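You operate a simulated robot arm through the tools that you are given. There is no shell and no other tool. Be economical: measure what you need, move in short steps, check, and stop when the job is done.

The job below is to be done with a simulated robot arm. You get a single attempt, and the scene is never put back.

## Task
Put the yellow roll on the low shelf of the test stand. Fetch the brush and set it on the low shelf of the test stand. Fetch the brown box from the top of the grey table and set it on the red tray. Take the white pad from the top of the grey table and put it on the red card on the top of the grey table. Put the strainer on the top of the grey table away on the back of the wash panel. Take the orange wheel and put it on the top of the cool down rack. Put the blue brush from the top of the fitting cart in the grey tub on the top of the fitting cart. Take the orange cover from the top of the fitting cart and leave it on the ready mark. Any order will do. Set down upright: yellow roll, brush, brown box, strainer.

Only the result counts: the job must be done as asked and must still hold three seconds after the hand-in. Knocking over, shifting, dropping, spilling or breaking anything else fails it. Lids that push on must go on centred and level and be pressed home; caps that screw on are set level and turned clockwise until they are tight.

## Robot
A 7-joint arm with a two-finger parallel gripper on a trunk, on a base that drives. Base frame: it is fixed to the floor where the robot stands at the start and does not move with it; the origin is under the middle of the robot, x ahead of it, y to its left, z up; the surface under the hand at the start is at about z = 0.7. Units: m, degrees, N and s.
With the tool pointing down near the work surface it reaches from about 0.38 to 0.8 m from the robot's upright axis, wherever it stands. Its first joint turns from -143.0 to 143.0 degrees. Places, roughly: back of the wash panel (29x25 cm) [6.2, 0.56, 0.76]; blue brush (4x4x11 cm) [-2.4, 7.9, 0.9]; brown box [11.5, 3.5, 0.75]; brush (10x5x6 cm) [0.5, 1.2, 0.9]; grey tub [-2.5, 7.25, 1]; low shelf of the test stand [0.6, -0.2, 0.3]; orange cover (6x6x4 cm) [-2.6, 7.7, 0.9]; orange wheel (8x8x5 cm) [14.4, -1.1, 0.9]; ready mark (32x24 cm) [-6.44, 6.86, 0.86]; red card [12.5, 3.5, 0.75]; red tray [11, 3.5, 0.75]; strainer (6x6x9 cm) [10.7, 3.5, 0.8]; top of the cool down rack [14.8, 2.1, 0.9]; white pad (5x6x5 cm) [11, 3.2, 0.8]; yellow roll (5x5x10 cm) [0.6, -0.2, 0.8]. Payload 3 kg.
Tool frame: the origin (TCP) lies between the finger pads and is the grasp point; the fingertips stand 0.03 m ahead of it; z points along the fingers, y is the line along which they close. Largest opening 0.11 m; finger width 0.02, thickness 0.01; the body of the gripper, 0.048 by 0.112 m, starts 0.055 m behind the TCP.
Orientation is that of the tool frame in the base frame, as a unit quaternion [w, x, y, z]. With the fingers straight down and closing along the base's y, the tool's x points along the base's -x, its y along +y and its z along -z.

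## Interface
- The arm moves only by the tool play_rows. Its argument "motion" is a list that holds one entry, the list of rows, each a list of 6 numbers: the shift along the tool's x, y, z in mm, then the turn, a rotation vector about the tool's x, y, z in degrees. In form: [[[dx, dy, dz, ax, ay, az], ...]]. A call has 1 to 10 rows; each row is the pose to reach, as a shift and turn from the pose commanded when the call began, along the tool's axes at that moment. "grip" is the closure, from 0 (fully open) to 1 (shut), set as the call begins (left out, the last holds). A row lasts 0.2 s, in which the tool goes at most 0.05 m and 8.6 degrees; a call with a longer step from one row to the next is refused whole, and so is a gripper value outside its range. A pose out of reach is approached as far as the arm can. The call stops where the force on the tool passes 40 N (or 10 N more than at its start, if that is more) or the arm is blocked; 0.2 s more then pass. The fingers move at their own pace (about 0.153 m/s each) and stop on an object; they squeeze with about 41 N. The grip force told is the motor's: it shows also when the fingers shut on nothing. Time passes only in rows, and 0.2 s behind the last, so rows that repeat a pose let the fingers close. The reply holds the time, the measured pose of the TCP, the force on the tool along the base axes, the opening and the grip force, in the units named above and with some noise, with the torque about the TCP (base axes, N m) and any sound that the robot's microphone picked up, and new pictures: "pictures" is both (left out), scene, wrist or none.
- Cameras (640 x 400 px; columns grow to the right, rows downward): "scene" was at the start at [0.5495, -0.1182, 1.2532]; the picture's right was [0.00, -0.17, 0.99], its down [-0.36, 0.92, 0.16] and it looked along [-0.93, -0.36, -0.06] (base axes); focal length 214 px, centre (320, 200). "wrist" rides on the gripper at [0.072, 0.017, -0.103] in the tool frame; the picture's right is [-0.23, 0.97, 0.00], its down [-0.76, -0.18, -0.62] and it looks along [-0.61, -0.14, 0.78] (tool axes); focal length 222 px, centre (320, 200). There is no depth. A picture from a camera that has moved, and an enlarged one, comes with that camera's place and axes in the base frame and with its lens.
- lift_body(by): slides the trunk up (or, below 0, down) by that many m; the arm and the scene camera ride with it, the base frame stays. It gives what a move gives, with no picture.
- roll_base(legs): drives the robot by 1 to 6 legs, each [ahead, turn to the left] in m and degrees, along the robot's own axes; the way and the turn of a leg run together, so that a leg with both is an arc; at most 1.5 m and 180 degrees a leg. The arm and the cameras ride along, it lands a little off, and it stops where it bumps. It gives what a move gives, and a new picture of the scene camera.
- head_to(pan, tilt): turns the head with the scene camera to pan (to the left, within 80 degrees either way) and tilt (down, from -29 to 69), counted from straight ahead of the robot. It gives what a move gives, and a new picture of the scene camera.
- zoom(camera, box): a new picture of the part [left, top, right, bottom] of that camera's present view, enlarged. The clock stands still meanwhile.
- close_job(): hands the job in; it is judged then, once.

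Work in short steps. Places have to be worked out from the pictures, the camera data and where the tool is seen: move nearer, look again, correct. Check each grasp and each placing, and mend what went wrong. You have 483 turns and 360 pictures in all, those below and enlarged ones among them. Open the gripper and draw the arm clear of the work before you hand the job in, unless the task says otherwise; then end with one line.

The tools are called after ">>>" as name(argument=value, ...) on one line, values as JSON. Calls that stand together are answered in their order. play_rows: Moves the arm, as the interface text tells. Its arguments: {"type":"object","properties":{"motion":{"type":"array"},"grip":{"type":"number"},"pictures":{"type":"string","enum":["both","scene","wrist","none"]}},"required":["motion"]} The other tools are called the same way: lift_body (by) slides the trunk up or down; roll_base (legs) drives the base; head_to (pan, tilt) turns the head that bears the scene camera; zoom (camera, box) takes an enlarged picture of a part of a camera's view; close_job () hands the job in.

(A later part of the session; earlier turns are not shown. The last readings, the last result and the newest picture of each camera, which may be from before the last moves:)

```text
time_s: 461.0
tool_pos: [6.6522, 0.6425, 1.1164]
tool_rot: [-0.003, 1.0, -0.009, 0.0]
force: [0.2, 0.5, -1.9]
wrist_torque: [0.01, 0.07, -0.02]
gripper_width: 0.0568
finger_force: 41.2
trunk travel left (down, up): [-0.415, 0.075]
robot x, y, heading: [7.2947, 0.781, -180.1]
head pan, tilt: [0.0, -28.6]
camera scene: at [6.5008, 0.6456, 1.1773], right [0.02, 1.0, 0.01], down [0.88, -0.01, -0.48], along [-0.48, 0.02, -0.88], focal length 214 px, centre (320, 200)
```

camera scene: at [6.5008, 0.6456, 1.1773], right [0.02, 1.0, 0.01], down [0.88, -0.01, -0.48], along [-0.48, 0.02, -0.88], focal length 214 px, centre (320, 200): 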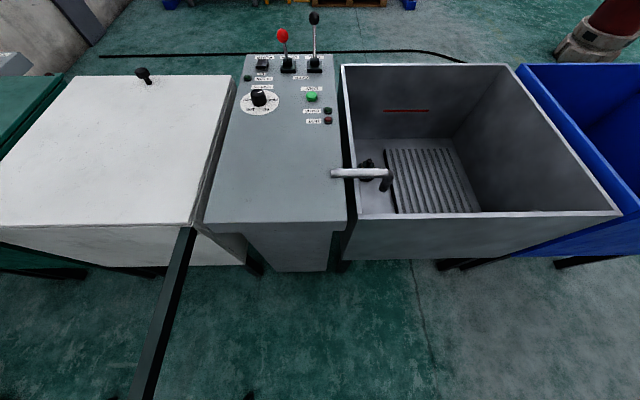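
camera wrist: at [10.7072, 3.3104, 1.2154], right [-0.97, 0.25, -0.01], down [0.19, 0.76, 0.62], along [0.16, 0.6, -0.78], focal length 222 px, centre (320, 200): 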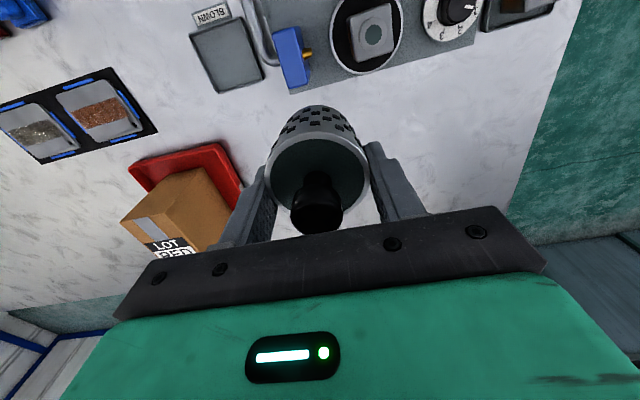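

Excellent: the clear flat back part of the wash panel spans x≈6.06–6.33, y≈0.42–0.70. Drive forward 0.42 m and look straight down.

>>> roll_base(legs=[[0.42, 0]])

>>> head_to(pan=0, tilt=0)

```text
time_s: 463.5
tool_pos: [6.2371, 0.6393, 1.1164]
tool_rot: [-0.003, 1.0, -0.009, 0.0]
force: [-0.3, 0.6, -1.2]
wrist_torque: [-0.04, 0.01, 0.01]
gripper_width: 0.0568
finger_force: 40.5
trunk travel left (down, up): [-0.415, 0.075]
robot x, y, heading: [6.8812, 0.7813, -179.5]
head pan, tilt: [0.0, -28.6]
camera scene: at [6.0864, 0.6426, 1.178], right [0.02, 1.0, 0.01], down [0.88, -0.01, -0.48], along [-0.48, 0.01, -0.88], focal length 214 px, centre (320, 200)
```

scene: 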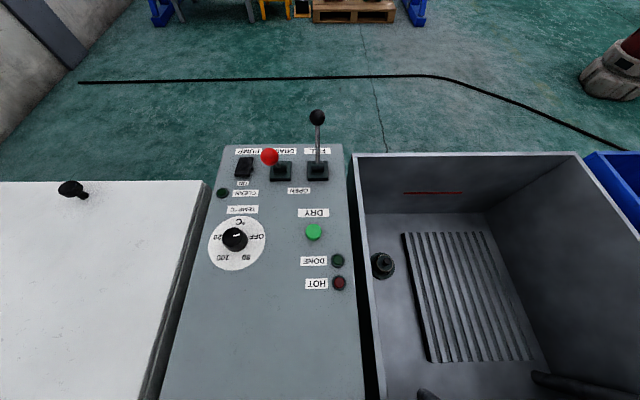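

```text
time_s: 464.4
tool_pos: [6.2369, 0.637, 1.1168]
tool_rot: [-0.003, 1.0, -0.008, 0.0]
force: [-0.3, -0.3, -1.4]
wrist_torque: [0.0, 0.0, 0.0]
gripper_width: 0.0565
finger_force: 41.1
trunk travel left (down, up): [-0.415, 0.075]
robot x, y, heading: [6.8783, 0.7775, -179.8]
head pan, tilt: [0.0, 0.0]
camera scene: at [6.1263, 0.6421, 1.1555], right [0.02, 1.0, 0.01], down [1.0, -0.02, 0.0], along [0.0, 0.01, -1.0], focal length 214 px, centre (320, 200)
```

scene: 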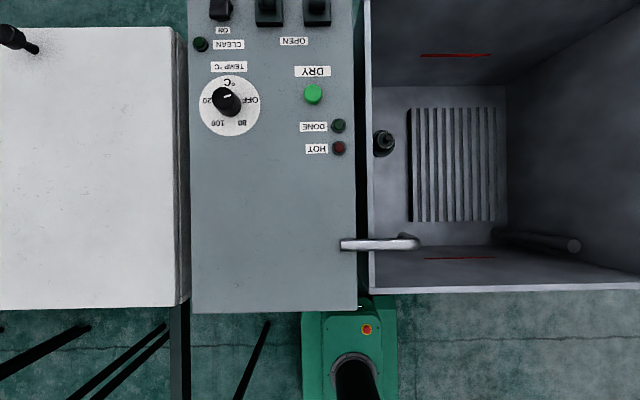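

Target spot ≈(6.18,0.56). Move over and descend to z≈0.88.

>>> play_rows(motion=[[[-28, 39, 0, 0, 0, 0], [-55, 78, 0, 0, 0, 0], [-55, 78, 45, 0, 0, 0], [-55, 78, 90, 0, 0, 0], [-55, 78, 135, 0, 0, 0], [-55, 78, 180, 0, 0, 0], [-55, 78, 225, 0, 0, 0]]], pictures="both")

```text
time_s: 466.1
tool_pos: [6.1821, 0.5625, 0.8889]
tool_rot: [-0.003, 1.0, -0.008, 0.0]
force: [-0.1, 0.3, -1.0]
wrist_torque: [-0.01, 0.01, -0.01]
gripper_width: 0.0566
finger_force: 40.8
trunk travel left (down, up): [-0.415, 0.075]
robot x, y, heading: [6.8795, 0.7753, -179.9]
head pan, tilt: [0.0, 0.0]
camera scene: at [6.0712, 0.5669, 0.9273], right [0.02, 1.0, 0.01], down [1.0, -0.02, 0.0], along [0.0, 0.01, -1.0], focal length 214 px, centre (320, 200)
camera wrist: at [6.2539, 0.5437, 0.9914], right [-0.24, -0.97, -0.01], down [-0.76, 0.19, 0.62], along [-0.6, 0.16, -0.78], focal length 222 px, centre (320, 200)
```

scene: 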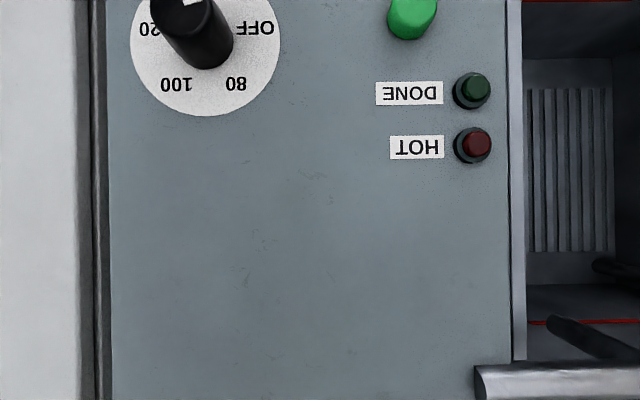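
wrist: 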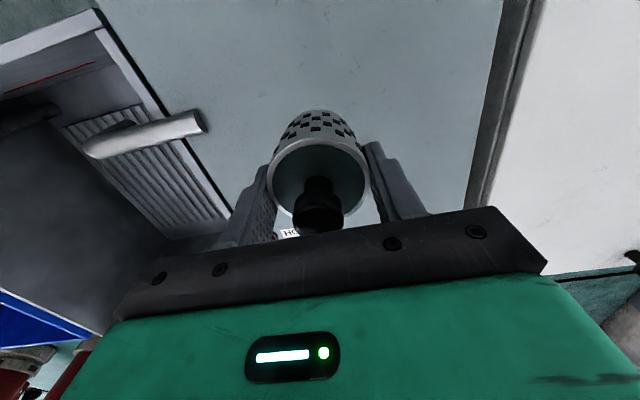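

Panel surface z≈0.76. Descend to contact.

>>> play_rows(motion=[[[0, 0, 40, 0, 0, 0], [0, 0, 64, 0, 0, 0], [0, 0, 70, 0, 0, 0], [0, 0, 74, 0, 0, 0], [0, 0, 77, 0, 0, 0], [0, 0, 79, 0, 0, 0], [0, 0, 81, 0, 0, 0]]], pictures="none")

```text
time_s: 467.6
tool_pos: [6.1812, 0.5644, 0.8122]
tool_rot: [-0.002, 1.0, -0.009, -0.003]
force: [-5.1, -2.4, 29.9]
wrist_torque: [0.02, -0.03, -0.11]
gripper_width: 0.0566
finger_force: 41.1
trunk travel left (down, up): [-0.415, 0.075]
robot x, y, heading: [6.8769, 0.7776, -180.0]
head pan, tilt: [0.0, 0.0]
```

Contact (30 N). Ease 2 mm, release, and rise.

>>> play_rows(motion=[[[0, 0, -3, 0, 0, 0], [0, 0, -3, 0, 0, 0]]], pictures="none")

>>> play_rows(motion=[[[0, 0, 0, 0, 0, 0], [0, 0, 0, 0, 0, 0], [0, 0, -30, 0, 0, 0], [0, 0, -75, 0, 0, 0], [0, 0, -120, 0, 0, 0], [0, 0, -165, 0, 0, 0], [25, 0, -200, 0, 0, 0], [60, 0, -230, 0, 0, 0], [100, 0, -250, 0, 0, 0]]], grip=0, pictures="scene")

```text
time_s: 468.2
tool_pos: [6.1821, 0.5638, 0.8122]
tool_rot: [-0.005, 1.0, -0.008, 0.001]
force: [-1.0, 1.0, 7.3]
wrist_torque: [-0.05, 0.21, 0.01]
gripper_width: 0.0565
finger_force: 40.9
trunk travel left (down, up): [-0.415, 0.075]
robot x, y, heading: [6.8783, 0.7762, -179.5]
head pan, tilt: [0.0, 0.0]
```

```text
time_s: 470.2
tool_pos: [6.2797, 0.5618, 1.0635]
tool_rot: [-0.004, 1.0, -0.008, 0.0]
force: [-0.4, 0.7, -0.2]
wrist_torque: [-0.02, -0.02, 0.0]
gripper_width: 0.1099
finger_force: 0.0
trunk travel left (down, up): [-0.415, 0.075]
robot x, y, heading: [6.8761, 0.7755, -179.6]
head pan, tilt: [0.0, 0.0]
camera scene: at [6.1692, 0.565, 1.1021], right [0.02, 1.0, 0.01], down [1.0, -0.02, 0.0], along [0.0, 0.01, -1.0], focal length 214 px, centre (320, 200)
```

scene: 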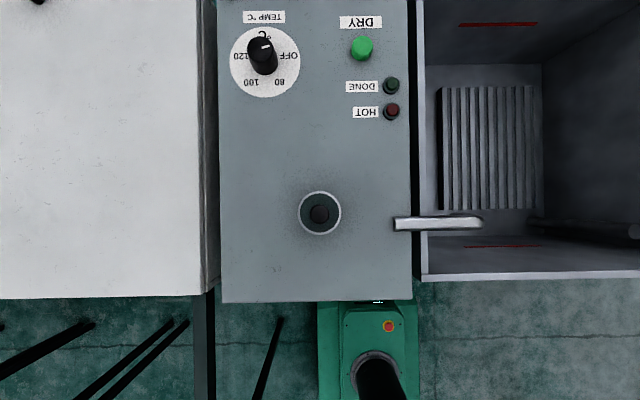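

Strainer stands upright on the back of the panel. Now to the fitting cart. Back out, turn north, pitch the hand to look ahead.

>>> roll_base(legs=[[-0.45, 0], [0, -45]])

>>> play_rows(motion=[[[0, 0, -10, 0, -8, 0], [0, -20, -20, 0, -16, 0], [0, -60, -30, 0, -24, 0], [0, -100, -40, 0, -32, 0], [0, -140, -40, 0, -40, 0], [0, -180, -40, 0, -48, 0], [0, -200, -40, 0, -56, 0]]], pictures="none")

>>> roll_base(legs=[[0, -45], [1.4, 0], [0.25, 0]])

>>> roll_base(legs=[[0, 45]])

>>> roll_base(legs=[[0, 45]])

```text
time_s: 475.1
tool_pos: [6.7551, 1.0485, 1.0624]
tool_rot: [-0.004, 0.921, -0.39, 0.001]
force: [0.6, 0.6, 0.1]
wrist_torque: [-0.01, -0.01, -0.02]
gripper_width: 0.1099
finger_force: 0.0
trunk travel left (down, up): [-0.415, 0.075]
robot x, y, heading: [7.3076, 0.7542, 135.7]
head pan, tilt: [0.0, 0.0]
camera scene: at [6.6784, 1.1294, 1.1018], right [0.72, 0.7, 0.01], down [0.7, -0.72, 0.0], along [0.0, 0.01, -1.0], focal length 214 px, centre (320, 200)
```

scene: 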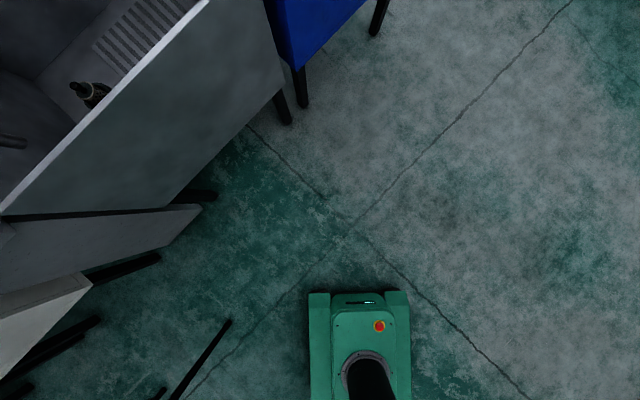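

```text
time_s: 476.7
tool_pos: [6.8985, 1.1871, 1.1055]
tool_rot: [-0.187, 0.813, -0.343, -0.432]
force: [-0.3, -0.5, 0.2]
wrist_torque: [0.02, 0.0, -0.03]
gripper_width: 0.1096
finger_force: 0.1
trunk travel left (down, up): [-0.415, 0.075]
robot x, y, heading: [7.3033, 0.7532, 135.7]
head pan, tilt: [0.0, 0.0]
```

```text
time_s: 487.1
tool_pos: [7.3095, 2.9741, 1.1063]
tool_rot: [0.336, -0.622, 0.627, 0.327]
force: [-0.3, -1.1, 0.1]
wrist_torque: [0.04, 0.01, 0.01]
gripper_width: 0.1099
finger_force: 0.0
trunk travel left (down, up): [-0.415, 0.075]
robot x, y, heading: [7.2909, 2.3768, 90.6]
head pan, tilt: [0.0, 0.0]
camera scene: at [7.3077, 3.0048, 1.2171], right [1.0, -0.01, 0.01], down [0.0, -0.56, -0.83], along [0.02, 0.83, -0.56], focal length 214 px, centre (320, 200)
```

scene: 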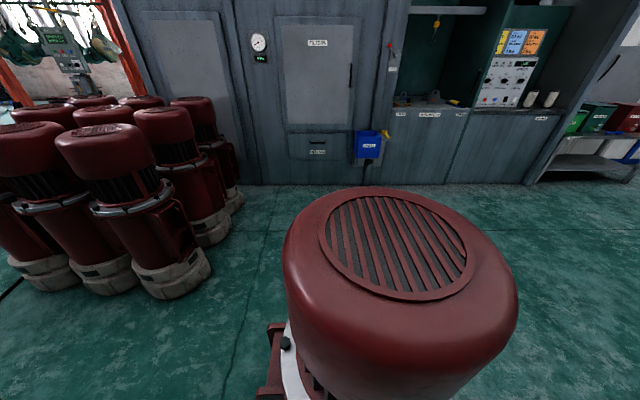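

```text
time_s: 489.6
tool_pos: [6.8801, 2.8094, 1.1058]
tool_rot: [-0.185, 0.815, -0.34, -0.431]
force: [0.3, 0.2, -0.3]
wrist_torque: [0.01, 0.02, -0.05]
gripper_width: 0.1101
finger_force: 0.0
trunk travel left (down, up): [-0.415, 0.075]
robot x, y, heading: [7.3124, 2.401, 135.8]
head pan, tilt: [0.0, 0.0]
camera scene: at [6.8586, 2.8311, 1.2178], right [0.71, 0.7, 0.01], down [0.4, -0.39, -0.83], along [-0.58, 0.59, -0.56], focal length 214 px, centre (320, 200)
```

scene: 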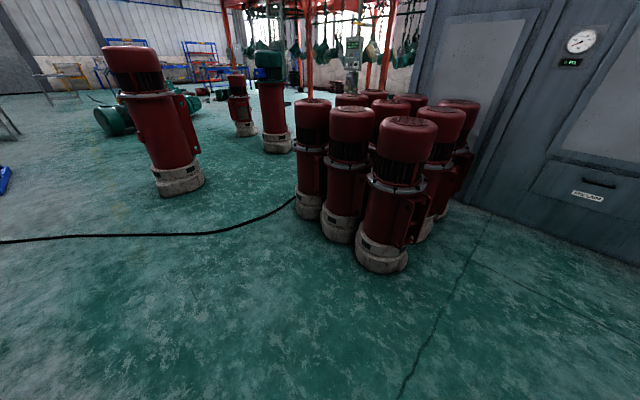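

```text
time_s: 492.1
tool_pos: [6.717, 2.3909, 1.1056]
tool_rot: [-0.007, 0.883, -0.007, -0.469]
force: [-0.3, 1.1, 0.5]
wrist_torque: [-0.06, 0.0, 0.04]
gripper_width: 0.1097
finger_force: 0.1
trunk travel left (down, up): [-0.415, 0.075]
robot x, y, heading: [7.313, 2.436, 179.6]
head pan, tilt: [0.0, 0.0]
camera scene: at [6.6876, 2.3937, 1.218], right [0.02, 1.0, 0.01], down [0.56, -0.01, -0.83], along [-0.83, 0.02, -0.56], focal length 214 px, centre (320, 200)
```

scene: 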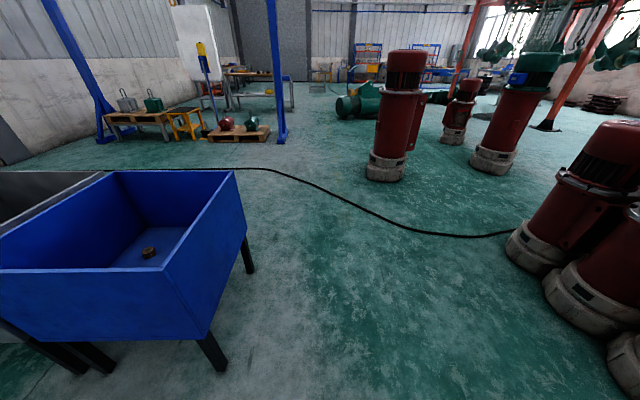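

Route west along y≈2.5 is clear. Drive 5 m.

>>> roll_base(legs=[[1.5, -1], [1.5, 0], [1.5, 0], [0.4, 0]])

>>> roll_base(legs=[[0, -45]])

```text
time_s: 515.9
tool_pos: [1.7702, 2.6051, 1.1069]
tool_rot: [-0.017, 0.882, -0.024, -0.47]
force: [0.5, 0.3, -0.1]
wrist_torque: [0.0, 0.01, 0.02]
gripper_width: 0.1101
finger_force: 0.1
trunk travel left (down, up): [-0.415, 0.075]
robot x, y, heading: [2.3647, 2.6237, 177.4]
head pan, tilt: [0.0, 0.0]
camera scene: at [1.7411, 2.6077, 1.2189], right [0.06, 1.0, 0.01], down [0.56, -0.03, -0.83], along [-0.83, 0.05, -0.56], focal length 214 px, centre (320, 200)
```

scene: 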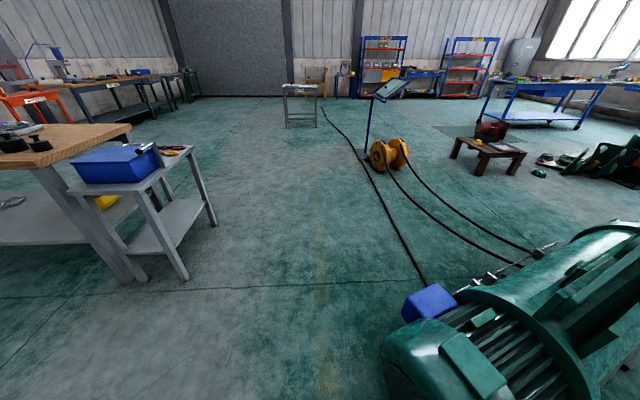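

```text
time_s: 518.4
tool_pos: [1.9308, 3.0311, 1.1078]
tool_rot: [-0.195, 0.806, -0.36, -0.427]
force: [-0.4, -1.0, -0.8]
wrist_torque: [0.02, -0.01, -0.01]
gripper_width: 0.1098
finger_force: 0.1
trunk travel left (down, up): [-0.415, 0.075]
robot x, y, heading: [2.3462, 2.6025, 132.8]
head pan, tilt: [0.0, 0.0]
camera scene: at [1.9115, 3.0543, 1.2194], right [0.75, 0.67, 0.01], down [0.38, -0.41, -0.83], along [-0.55, 0.62, -0.56], focal length 214 px, centre (320, 200)
```

scene: 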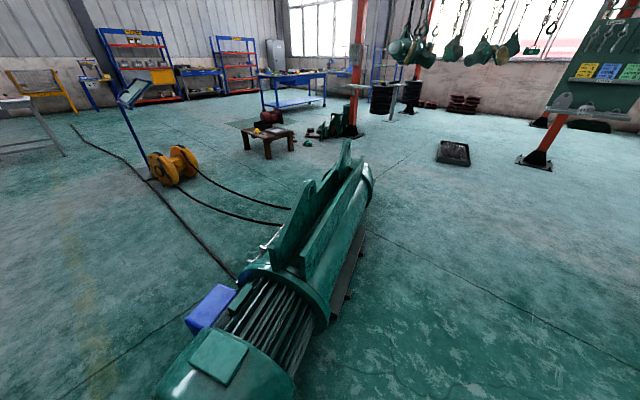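

I see the blue fitting cart (≈(-2.6, 6.2–8.3)) in the distance. I'll go west between the CHAINS table and the green hoist at y≈2.4, then north on the cart's west side.

>>> roll_base(legs=[[0, 54]])

>>> roll_base(legs=[[1.4, 0], [0, -7]])

```text
time_s: 521.3
tool_pos: [1.7593, 2.5136, 1.1066]
tool_rot: [0.024, 0.881, 0.053, -0.469]
force: [-0.3, -0.4, 0.3]
wrist_torque: [-0.01, 0.02, -0.03]
gripper_width: 0.11
finger_force: 0.0
trunk travel left (down, up): [-0.415, 0.075]
robot x, y, heading: [2.3449, 2.6413, -173.1]
head pan, tilt: [0.0, 0.0]
camera scene: at [1.7312, 2.5116, 1.2196], right [-0.11, 0.99, 0.01], down [0.55, 0.07, -0.83], along [-0.82, -0.09, -0.56], focal length 214 px, centre (320, 200)
```

scene: 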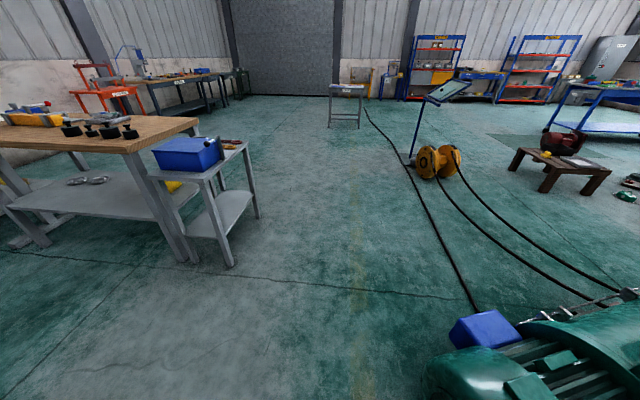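

```text
time_s: 529.0
tool_pos: [0.3427, 2.4247, 1.1081]
tool_rot: [-0.008, 0.883, -0.007, -0.47]
force: [0.2, -0.8, 0.0]
wrist_torque: [0.0, -0.03, 0.0]
gripper_width: 0.1099
finger_force: 0.0
trunk travel left (down, up): [-0.415, 0.075]
robot x, y, heading: [0.9342, 2.4649, 179.3]
head pan, tilt: [0.0, 0.0]
camera scene: at [0.3151, 2.4265, 1.2204], right [0.02, 1.0, 0.01], down [0.56, -0.01, -0.83], along [-0.83, 0.02, -0.56], focal length 214 px, centre (320, 200)
```

scene: 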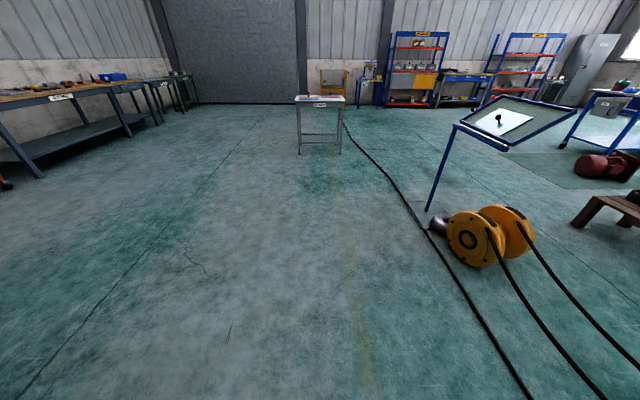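

Through. Next: drive 2.6 m west, then northwest past the small table toward (-3.7,4.4).

>>> roll_base(legs=[[1.4, 0], [1.2, 0], [0, -45]])

```text
time_s: 543.8
tool_pos: [-2.1119, 2.9161, 1.1093]
tool_rot: [-0.19, 0.811, -0.35, -0.43]
force: [0.4, -0.5, -0.5]
wrist_torque: [-0.03, -0.04, -0.01]
gripper_width: 0.11
finger_force: 0.1
trunk travel left (down, up): [-0.415, 0.075]
robot x, y, heading: [-1.6876, 2.5016, 134.0]
head pan, tilt: [0.0, 0.0]
camera scene: at [-2.1321, 2.9386, 1.2211], right [0.73, 0.68, 0.01], down [0.39, -0.4, -0.83], along [-0.56, 0.61, -0.56], focal length 214 px, centre (320, 200)
```

scene: 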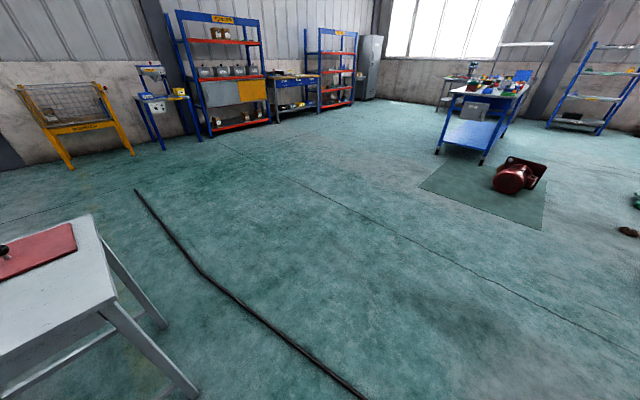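

The cart spans x≈-2.9…-2.35, y≈6.4–8.3. I'll drive to its west side: about (-3.7,6.6).

>>> roll_base(legs=[[0, -18], [1.5, 0], [1.5, 0], [1.5, 0]])

```text
time_s: 566.5
tool_pos: [-4.0053, 7.0874, 1.1092]
tool_rot: [-0.25, 0.752, -0.463, -0.397]
force: [-0.2, 0.4, 1.9]
wrist_torque: [0.03, -0.02, -0.04]
gripper_width: 0.1104
finger_force: 0.1
trunk travel left (down, up): [-0.415, 0.075]
robot x, y, heading: [-3.7141, 6.5612, 117.3]
head pan, tilt: [0.0, 0.0]
camera scene: at [-4.0184, 7.1136, 1.2216], right [0.89, 0.45, 0.01], down [0.25, -0.5, -0.83], along [-0.37, 0.74, -0.56], focal length 214 px, centre (320, 200)
```

scene: 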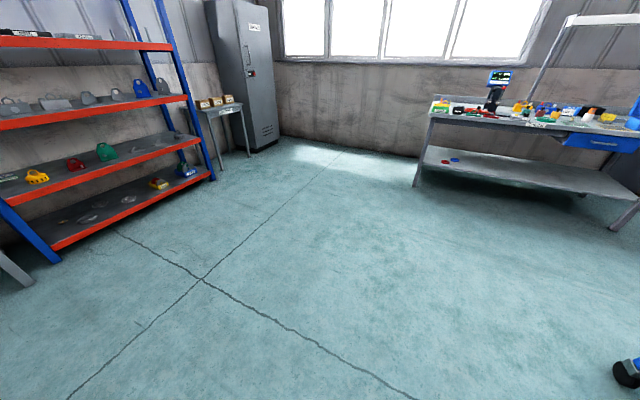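

Continue north to y≈7.7 and turn toward the cart.

>>> roll_base(legs=[[0, -26], [1.0, 0], [0, -40]])

>>> roll_base(legs=[[0, -50]])

```text
time_s: 575.0
tool_pos: [-3.4032, 8.0639, 1.1106]
tool_rot: [0.426, -0.384, 0.794, 0.201]
force: [-0.3, -0.5, 0.4]
wrist_torque: [-0.01, 0.0, -0.02]
gripper_width: 0.11
finger_force: 0.0
trunk travel left (down, up): [-0.415, 0.075]
robot x, y, heading: [-3.7762, 7.6051, 52.1]
head pan, tilt: [0.0, 0.0]
camera scene: at [-3.3866, 8.0888, 1.2223], right [0.78, -0.62, 0.01], down [-0.34, -0.44, -0.83], along [0.52, 0.65, -0.56], focal length 214 px, centre (320, 200)
```

scene: 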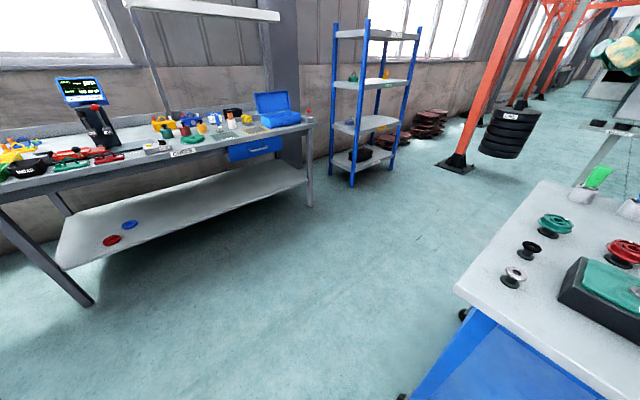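

```text
time_s: 577.7
tool_pos: [-3.179, 7.6163, 1.1096]
tool_rot: [0.471, -0.014, 0.882, 0.003]
force: [0.0, 0.2, -0.3]
wrist_torque: [-0.01, -0.01, -0.01]
gripper_width: 0.1099
finger_force: 0.0
trunk travel left (down, up): [-0.415, 0.075]
robot x, y, heading: [-3.7749, 7.6336, 3.1]
head pan, tilt: [0.0, 0.0]
camera scene: at [-3.1513, 7.6201, 1.2222], right [0.03, -1.0, 0.01], down [-0.56, -0.02, -0.83], along [0.83, 0.02, -0.56], focal length 214 px, centre (320, 200)
```

scene: 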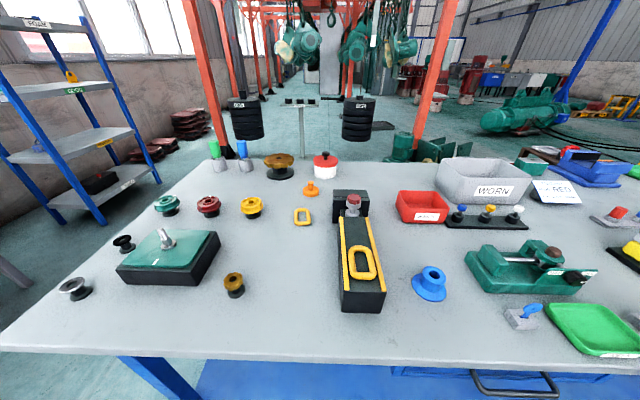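

The cart top is in view: blue brush at left-back, grey WORN tub at right-back, small orange cover at center. Zoom for details.

>>> zoom(camera="scene", box=[180, 120, 380, 245])

>>> zoom(camera="scene", box=[380, 120, 600, 257])

```text
3.20 times, centred on (280, 182) of scene
camera zoom: at [-3.1513, 7.6201, 1.2222], right [0.03, -1.0, 0.01], down [-0.56, -0.02, -0.83], along [0.83, 0.02, -0.56], focal length 686 px, centre (448, 256)
```

zoom: 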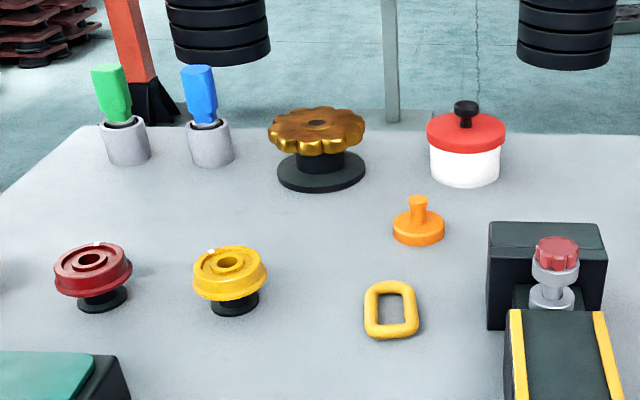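

```text
2.91 times, centred on (490, 188) of scene
camera zoom: at [-3.1513, 7.6201, 1.2222], right [0.03, -1.0, 0.01], down [-0.56, -0.02, -0.83], along [0.83, 0.02, -0.56], focal length 624 px, centre (-174, 234)
```

zoom: 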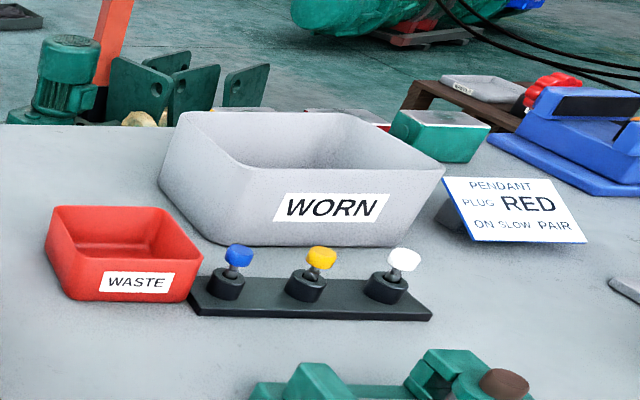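

Brush ≈(-2.42,7.92), orange cover ≈(-2.59,7.66), WORN tub ≈(-2.48,7.2); cart's west edge x≈-3.02. Shift north to y≈7.9 first.

>>> roll_base(legs=[[0, 45], [0.36, 0]])

>>> roll_base(legs=[[0, -48]])

```text
time_s: 582.1
tool_pos: [-3.0932, 8.3166, 1.1104]
tool_rot: [0.433, -0.349, 0.811, 0.182]
force: [0.4, 0.6, -0.8]
wrist_torque: [-0.01, -0.01, -0.01]
gripper_width: 0.11
finger_force: 0.0
trunk travel left (down, up): [-0.415, 0.075]
robot x, y, heading: [-3.5196, 7.902, 48.0]
head pan, tilt: [0.0, 0.0]
camera scene: at [-3.0739, 8.3391, 1.2231], right [0.72, -0.69, 0.01], down [-0.38, -0.41, -0.83], along [0.57, 0.6, -0.56], focal length 214 px, centre (320, 200)
```

scene: 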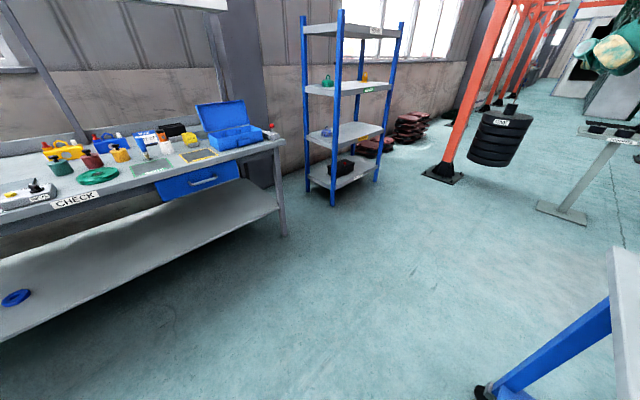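

```text
time_s: 584.8
tool_pos: [-2.9268, 7.8549, 1.1103]
tool_rot: [0.47, 0.015, 0.883, -0.013]
force: [0.7, 0.7, -0.8]
wrist_torque: [-0.01, 0.0, -0.01]
gripper_width: 0.1103
finger_force: 0.0
trunk travel left (down, up): [-0.415, 0.075]
robot x, y, heading: [-3.5214, 7.9384, -0.2]
head pan, tilt: [0.0, 0.0]
camera scene: at [-2.8991, 7.8573, 1.2235], right [-0.04, -1.0, 0.01], down [-0.56, 0.01, -0.83], along [0.83, -0.03, -0.56], focal length 214 px, centre (320, 200)
```

scene: 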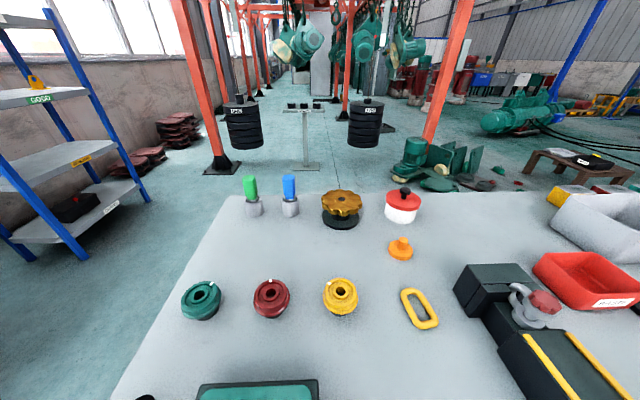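

Triangulated: brush base at (-2.416,7.92), table z≈0.857. It's too far from this side; the east side is much closer (cart's east edge x≈-2.32). I'll tuck the hand and drive around the north end (corridor y≈8.13–9.3).

>>> play_rows(motion=[[[6, 0, -22, 0, 8, 0], [12, 0, -44, 0, 16, 0], [18, 0, -66, 0, 24, 0], [24, 0, -88, 0, 32, 0], [30, 0, -110, 0, 40, 0], [36, 0, -131, 0, 48, 0], [42, 0, -152, 0, 56, 0]]], pictures="none")

>>> roll_base(legs=[[0, 45]])

>>> roll_base(legs=[[0, 45], [0.72, 0]])

>>> roll_base(legs=[[0, -45]])

```text
time_s: 586.4
tool_pos: [-3.0778, 7.8613, 1.1627]
tool_rot: [-0.001, 0.018, 1.0, -0.003]
force: [0.2, 0.5, -0.1]
wrist_torque: [-0.01, -0.01, 0.01]
gripper_width: 0.1097
finger_force: 0.1
trunk travel left (down, up): [-0.415, 0.075]
robot x, y, heading: [-3.5209, 7.938, -0.2]
head pan, tilt: [0.0, 0.0]
```

```text
time_s: 588.9
tool_pos: [-3.1523, 8.1945, 1.1635]
tool_rot: [0.002, -0.364, 0.931, -0.003]
force: [-0.5, 0.1, -0.4]
wrist_torque: [0.02, 0.01, -0.04]
gripper_width: 0.11
finger_force: 0.0
trunk travel left (down, up): [-0.415, 0.075]
robot x, y, heading: [-3.5012, 7.9182, 44.6]
head pan, tilt: [0.0, 0.0]
camera scene: at [-3.0727, 8.2712, 1.2011], right [0.68, -0.74, 0.01], down [-0.74, -0.68, 0.0], along [0.01, 0.0, -1.0], focal length 214 px, centre (320, 200)
```

scene: 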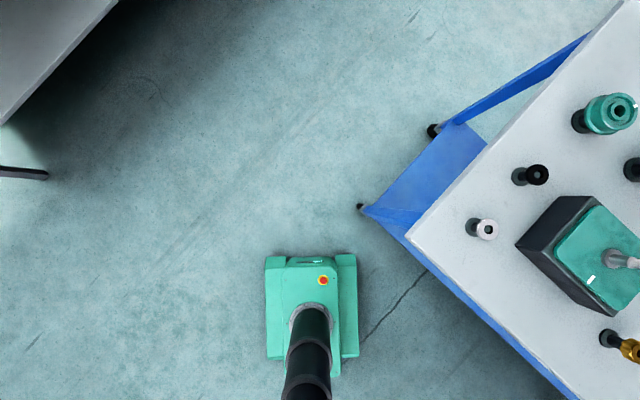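

```text
time_s: 595.0
tool_pos: [-3.4467, 9.0851, 1.1625]
tool_rot: [0.003, -0.693, 0.721, -0.002]
force: [0.6, 0.5, 0.7]
wrist_torque: [0.01, 0.04, 0.01]
gripper_width: 0.1098
finger_force: 0.0
trunk travel left (down, up): [-0.415, 0.075]
robot x, y, heading: [-3.4998, 8.6449, 89.5]
head pan, tilt: [0.0, 0.0]
camera scene: at [-3.4431, 9.1978, 1.2014], right [1.0, -0.04, 0.01], down [-0.04, -1.0, 0.0], along [0.01, 0.0, -1.0], focal length 214 px, centre (320, 200)
```

scene: 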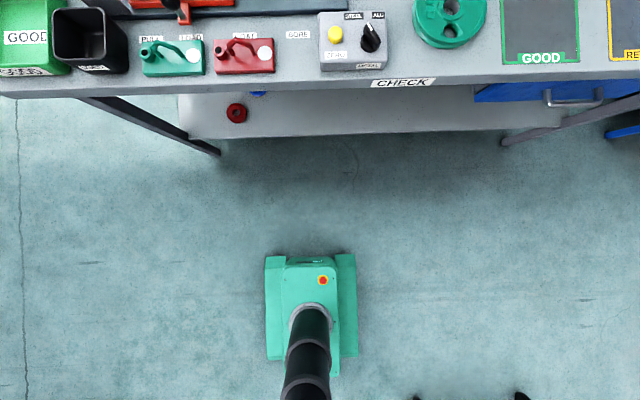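

```text
time_s: 597.5
tool_pos: [-3.151, 8.9227, 1.1627]
tool_rot: [0.002, -0.371, 0.929, -0.003]
force: [-0.4, -0.7, 0.0]
wrist_torque: [0.0, 0.02, 0.01]
gripper_width: 0.1101
finger_force: 0.0
trunk travel left (down, up): [-0.415, 0.075]
robot x, y, heading: [-3.519, 8.6608, 45.3]
head pan, tilt: [0.0, 0.0]
camera scene: at [-3.073, 9.0009, 1.2019], right [0.69, -0.73, 0.01], down [-0.73, -0.69, 0.0], along [0.01, 0.0, -1.0], focal length 214 px, centre (320, 200)
```

scene: 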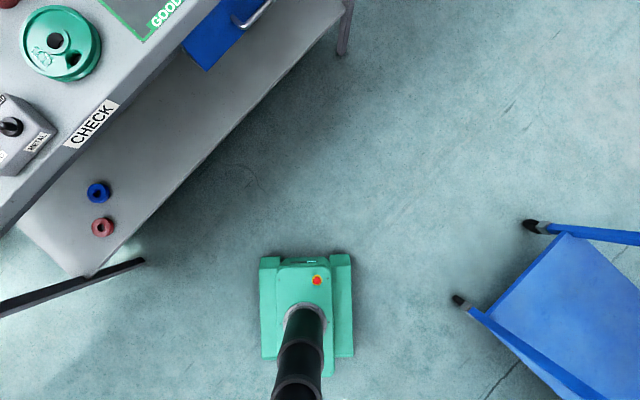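

Corridor clear. Turn to heading 0 and drive east 2.1 m, then turn south.

>>> roll_base(legs=[[0, -45], [1.1, 0], [1.0, 0]])

>>> roll_base(legs=[[0, -45]])

>>> roll_base(legs=[[0, -45], [0.75, 0]])

>>> roll_base(legs=[[0, -45]])

>>> roll_base(legs=[[0, -45]])

```text
time_s: 610.1
tool_pos: [-0.9448, 8.6554, 1.1635]
tool_rot: [0.001, -0.001, 1.0, -0.003]
force: [0.7, -0.2, -1.3]
wrist_torque: [0.0, -0.02, 0.0]
gripper_width: 0.1097
finger_force: 0.0
trunk travel left (down, up): [-0.415, 0.075]
robot x, y, heading: [-1.3906, 8.7171, 1.9]
head pan, tilt: [0.0, 0.0]
camera scene: at [-0.8365, 8.6583, 1.2023], right [0.0, -1.0, 0.01], down [-1.0, 0.0, 0.0], along [0.0, -0.01, -1.0], focal length 214 px, centre (320, 200)
```

scene: 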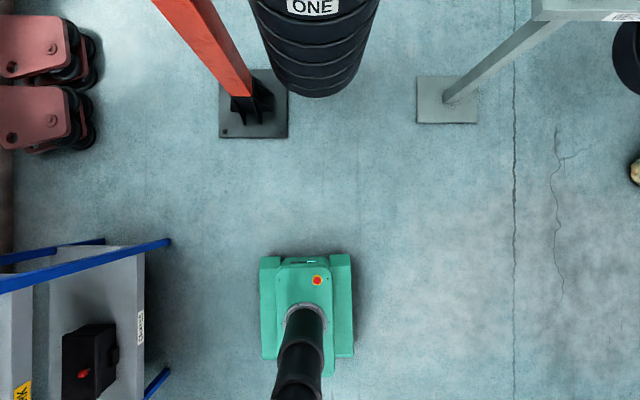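

```text
time_s: 612.6
tool_pos: [-1.1199, 8.359, 1.1646]
tool_rot: [-0.001, 0.382, 0.924, -0.004]
force: [-0.1, -0.1, 0.2]
wrist_torque: [0.0, -0.01, 0.0]
gripper_width: 0.1102
finger_force: 0.1
trunk travel left (down, up): [-0.415, 0.075]
robot x, y, heading: [-1.3716, 8.7359, -43.0]
head pan, tilt: [0.0, 0.0]
camera scene: at [-1.0418, 8.2833, 1.2029], right [-0.71, -0.71, 0.01], down [-0.71, 0.71, 0.0], along [0.0, -0.01, -1.0], focal length 214 px, centre (320, 200)
```

scene: 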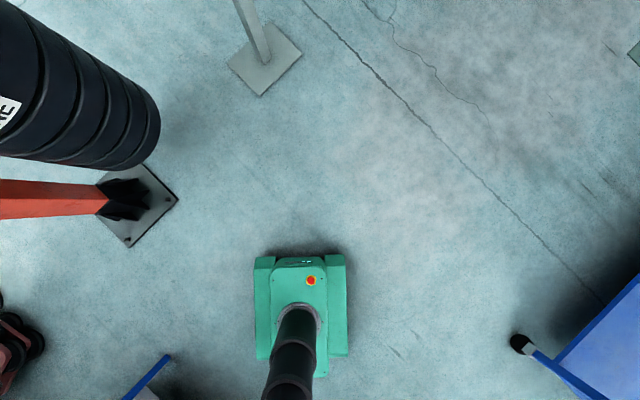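

```text
time_s: 618.7
tool_pos: [-1.4352, 7.5466, 1.1647]
tool_rot: [-0.001, 0.707, 0.707, -0.003]
force: [-0.3, -0.7, -0.5]
wrist_torque: [0.02, -0.01, -0.01]
gripper_width: 0.1101
finger_force: 0.2
trunk travel left (down, up): [-0.415, 0.075]
robot x, y, heading: [-1.3542, 7.9971, -88.2]
head pan, tilt: [0.0, 0.0]
camera scene: at [-1.4368, 7.4394, 1.2033], right [-1.0, 0.0, 0.01], down [0.0, 1.0, 0.0], along [-0.01, 0.0, -1.0], focal length 214 px, centre (320, 200)
```

scene: 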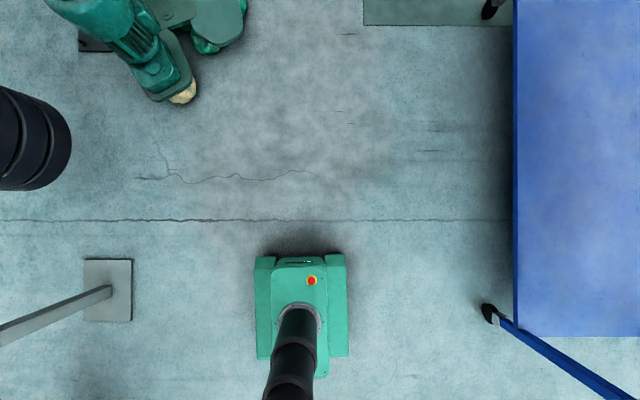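

```text
time_s: 621.2
tool_pos: [-1.725, 7.7363, 1.1654]
tool_rot: [-0.003, 0.922, 0.386, -0.003]
force: [-0.2, -0.2, -0.1]
wrist_torque: [0.0, 0.01, -0.02]
gripper_width: 0.1103
finger_force: 0.0
trunk travel left (down, up): [-0.415, 0.075]
robot x, y, heading: [-1.3324, 7.9748, -132.7]
head pan, tilt: [0.0, 0.0]
camera scene: at [-1.8022, 7.6593, 1.2039], right [-0.71, 0.7, 0.01], down [0.7, 0.71, 0.0], along [-0.01, 0.0, -1.0], focal length 214 px, centre (320, 200)
```

scene: 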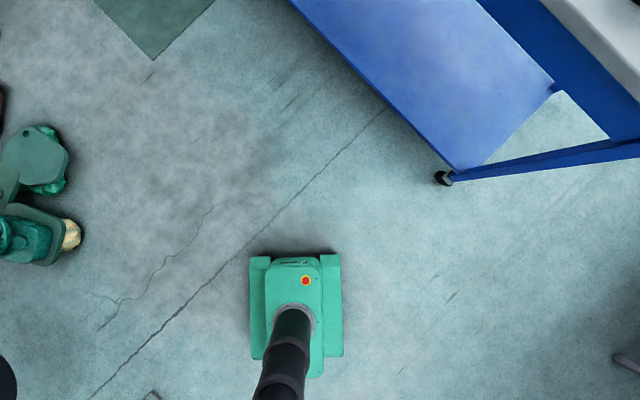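

```text
time_s: 623.7
tool_pos: [-1.7811, 8.0819, 1.1668]
tool_rot: [-0.002, 1.0, 0.004, -0.001]
force: [0.1, -0.4, 0.0]
wrist_torque: [0.04, -0.03, 0.02]
gripper_width: 0.1099
finger_force: 0.2
trunk travel left (down, up): [-0.415, 0.075]
robot x, y, heading: [-1.3314, 7.9499, -177.4]
head pan, tilt: [0.0, 0.0]
camera scene: at [-1.8923, 8.0837, 1.204], right [-0.01, 1.0, 0.01], down [1.0, 0.01, 0.0], along [0.0, 0.01, -1.0], focal length 214 px, centre (320, 200)
```

scene: 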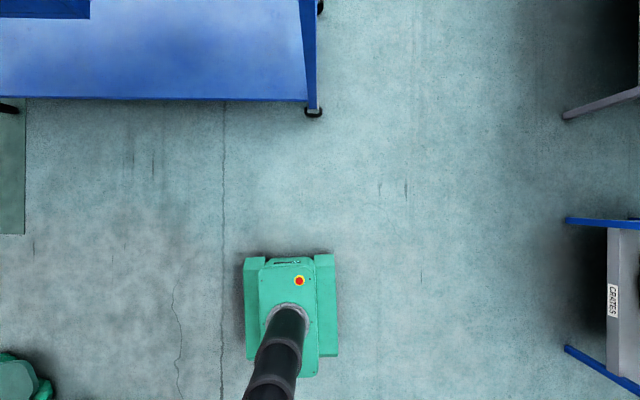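

Facing the cart from the east. Drive forward 0.55 m.

>>> roll_base(legs=[[0.55, -2]])

```text
time_s: 626.9
tool_pos: [-2.3263, 8.0718, 1.166]
tool_rot: [-0.003, 1.0, -0.006, -0.001]
force: [0.2, 0.8, 0.5]
wrist_torque: [0.02, 0.02, 0.01]
gripper_width: 0.1097
finger_force: 0.0
trunk travel left (down, up): [-0.415, 0.075]
robot x, y, heading: [-1.8781, 7.9261, -178.4]
head pan, tilt: [0.0, 0.0]
camera scene: at [-2.4365, 8.0751, 1.2047], right [0.01, 1.0, 0.01], down [1.0, -0.01, 0.0], along [0.0, 0.01, -1.0], focal length 214 px, centre (320, 200)
```

scene: 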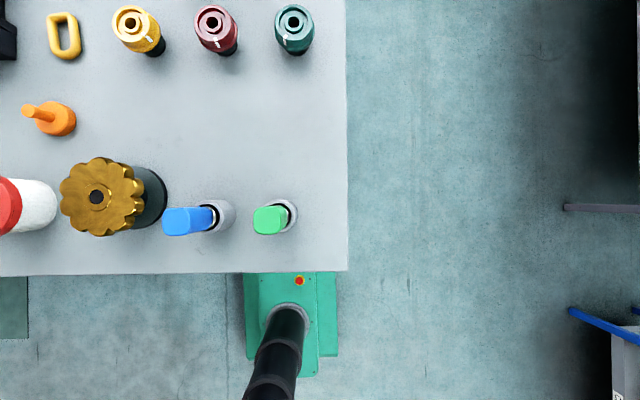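

Brush top at ≈(-2.415,7.923). Pre-close to 7 cm (bronze wheel beside it), move above and descend.

>>> play_rows(motion=[[[-20, 38, 10, 0, 0, 0], [-45, 76, 20, 0, 0, 0], [-70, 114, 40, 0, 0, 0], [-87, 150, 60, 0, 0, 0], [-87, 150, 90, 0, 0, 0]]], grip=0.36, pictures="both")

```text
time_s: 628.1
tool_pos: [-2.4152, 7.923, 1.076]
tool_rot: [-0.004, 1.0, -0.007, 0.0]
force: [0.0, 0.2, -0.2]
wrist_torque: [0.02, -0.01, -0.02]
gripper_width: 0.0703
finger_force: 0.1
trunk travel left (down, up): [-0.415, 0.075]
robot x, y, heading: [-1.8754, 7.9235, -178.5]
head pan, tilt: [0.0, 0.0]
camera scene: at [-2.5251, 7.9267, 1.1155], right [0.01, 1.0, 0.01], down [1.0, -0.01, 0.0], along [0.0, 0.01, -1.0], focal length 214 px, centre (320, 200)
camera wrist: at [-2.3423, 7.9042, 1.1792], right [-0.24, -0.97, -0.01], down [-0.76, 0.18, 0.63], along [-0.61, 0.16, -0.78], focal length 222 px, centre (320, 200)
```

scene: 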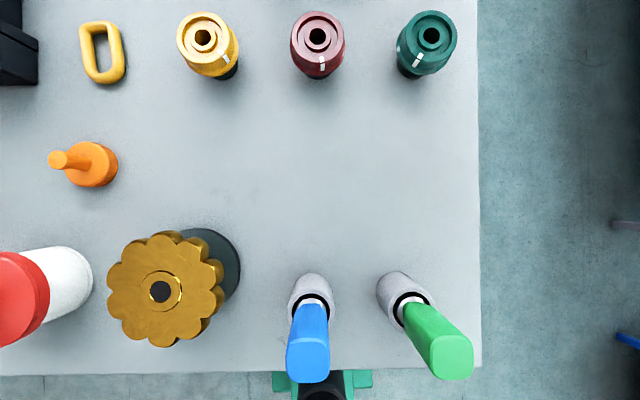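
wrist: 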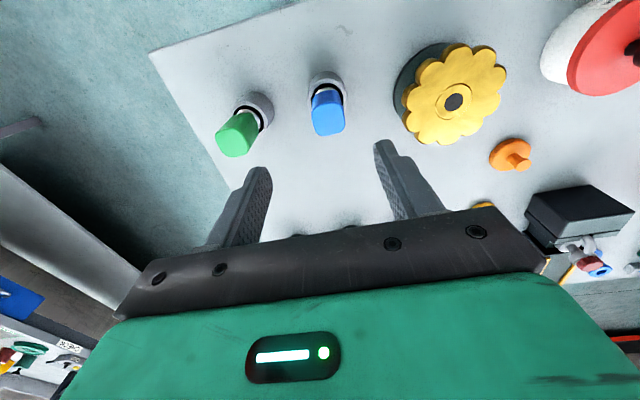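

Aligned within 4 mm. Descend to TCP 0.935 and close.

>>> play_rows(motion=[[[3, 4, 45, 0, 0, 0], [3, 4, 90, 0, 0, 0], [3, 4, 125, 0, 0, 0], [3, 4, 141, 0, 0, 0]]], pictures="none")

>>> play_rows(motion=[[[0, 0, 0, 0, 0, 0], [0, 0, 0, 0, 0, 0], [0, 0, 0, 0, 0, 0]]], grip=1, pictures="wrist")

```text
time_s: 629.1
tool_pos: [-2.4113, 7.9195, 0.9348]
tool_rot: [-0.003, 1.0, -0.007, 0.0]
force: [0.5, 0.4, -0.1]
wrist_torque: [0.01, 0.0, -0.01]
gripper_width: 0.0704
finger_force: 0.0
trunk travel left (down, up): [-0.415, 0.075]
robot x, y, heading: [-1.8799, 7.9278, -178.5]
head pan, tilt: [0.0, 0.0]
```

```text
time_s: 629.9
tool_pos: [-2.411, 7.9198, 0.9354]
tool_rot: [-0.003, 1.0, -0.006, -0.001]
force: [1.4, -5.2, -2.3]
wrist_torque: [-0.17, -0.06, 0.01]
gripper_width: 0.0303
finger_force: 40.8
trunk travel left (down, up): [-0.415, 0.075]
robot x, y, heading: [-1.8794, 7.9253, -178.7]
head pan, tilt: [0.0, 0.0]
camera wrist: at [-2.3389, 7.9003, 1.038], right [-0.24, -0.97, -0.01], down [-0.76, 0.18, 0.63], along [-0.61, 0.16, -0.78], focal length 222 px, centre (320, 200)
```

wrist: 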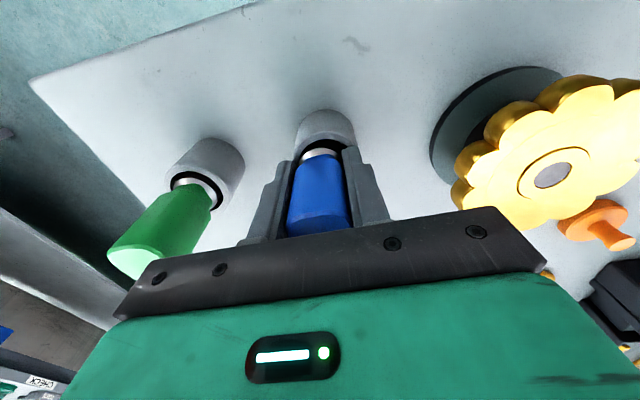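

Gripped on the blue part. Lift straight up slowly and see whether the grey cup comes along or is a holder.

>>> play_rows(motion=[[[0, 0, -10, 0, 0, 0], [0, 0, -25, 0, 0, 0], [0, 0, -45, 0, 0, 0], [0, 0, -70, 0, 0, 0], [0, 0, -105, 0, 0, 0]]], pictures="wrist")

```text
time_s: 631.1
tool_pos: [-2.4127, 7.921, 1.039]
tool_rot: [-0.005, 1.0, -0.006, -0.001]
force: [-0.5, 0.6, -0.7]
wrist_torque: [0.01, -0.02, 0.01]
gripper_width: 0.0304
finger_force: 41.7
trunk travel left (down, up): [-0.415, 0.075]
robot x, y, heading: [-1.8854, 7.9256, -178.4]
head pan, tilt: [0.0, 0.0]
camera wrist: at [-2.3409, 7.9016, 1.1414], right [-0.24, -0.97, -0.01], down [-0.76, 0.18, 0.63], along [-0.61, 0.16, -0.78], focal length 222 px, centre (320, 200)
```

wrist: 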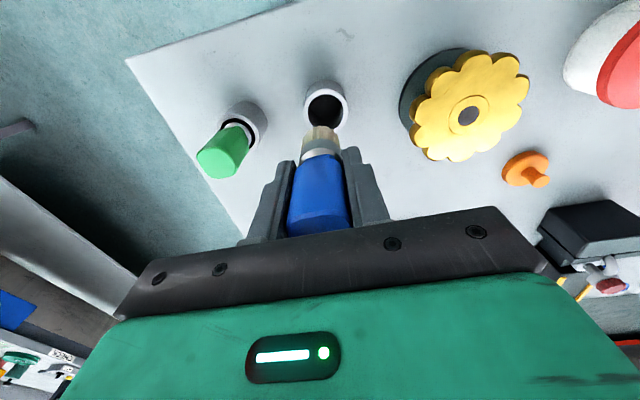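

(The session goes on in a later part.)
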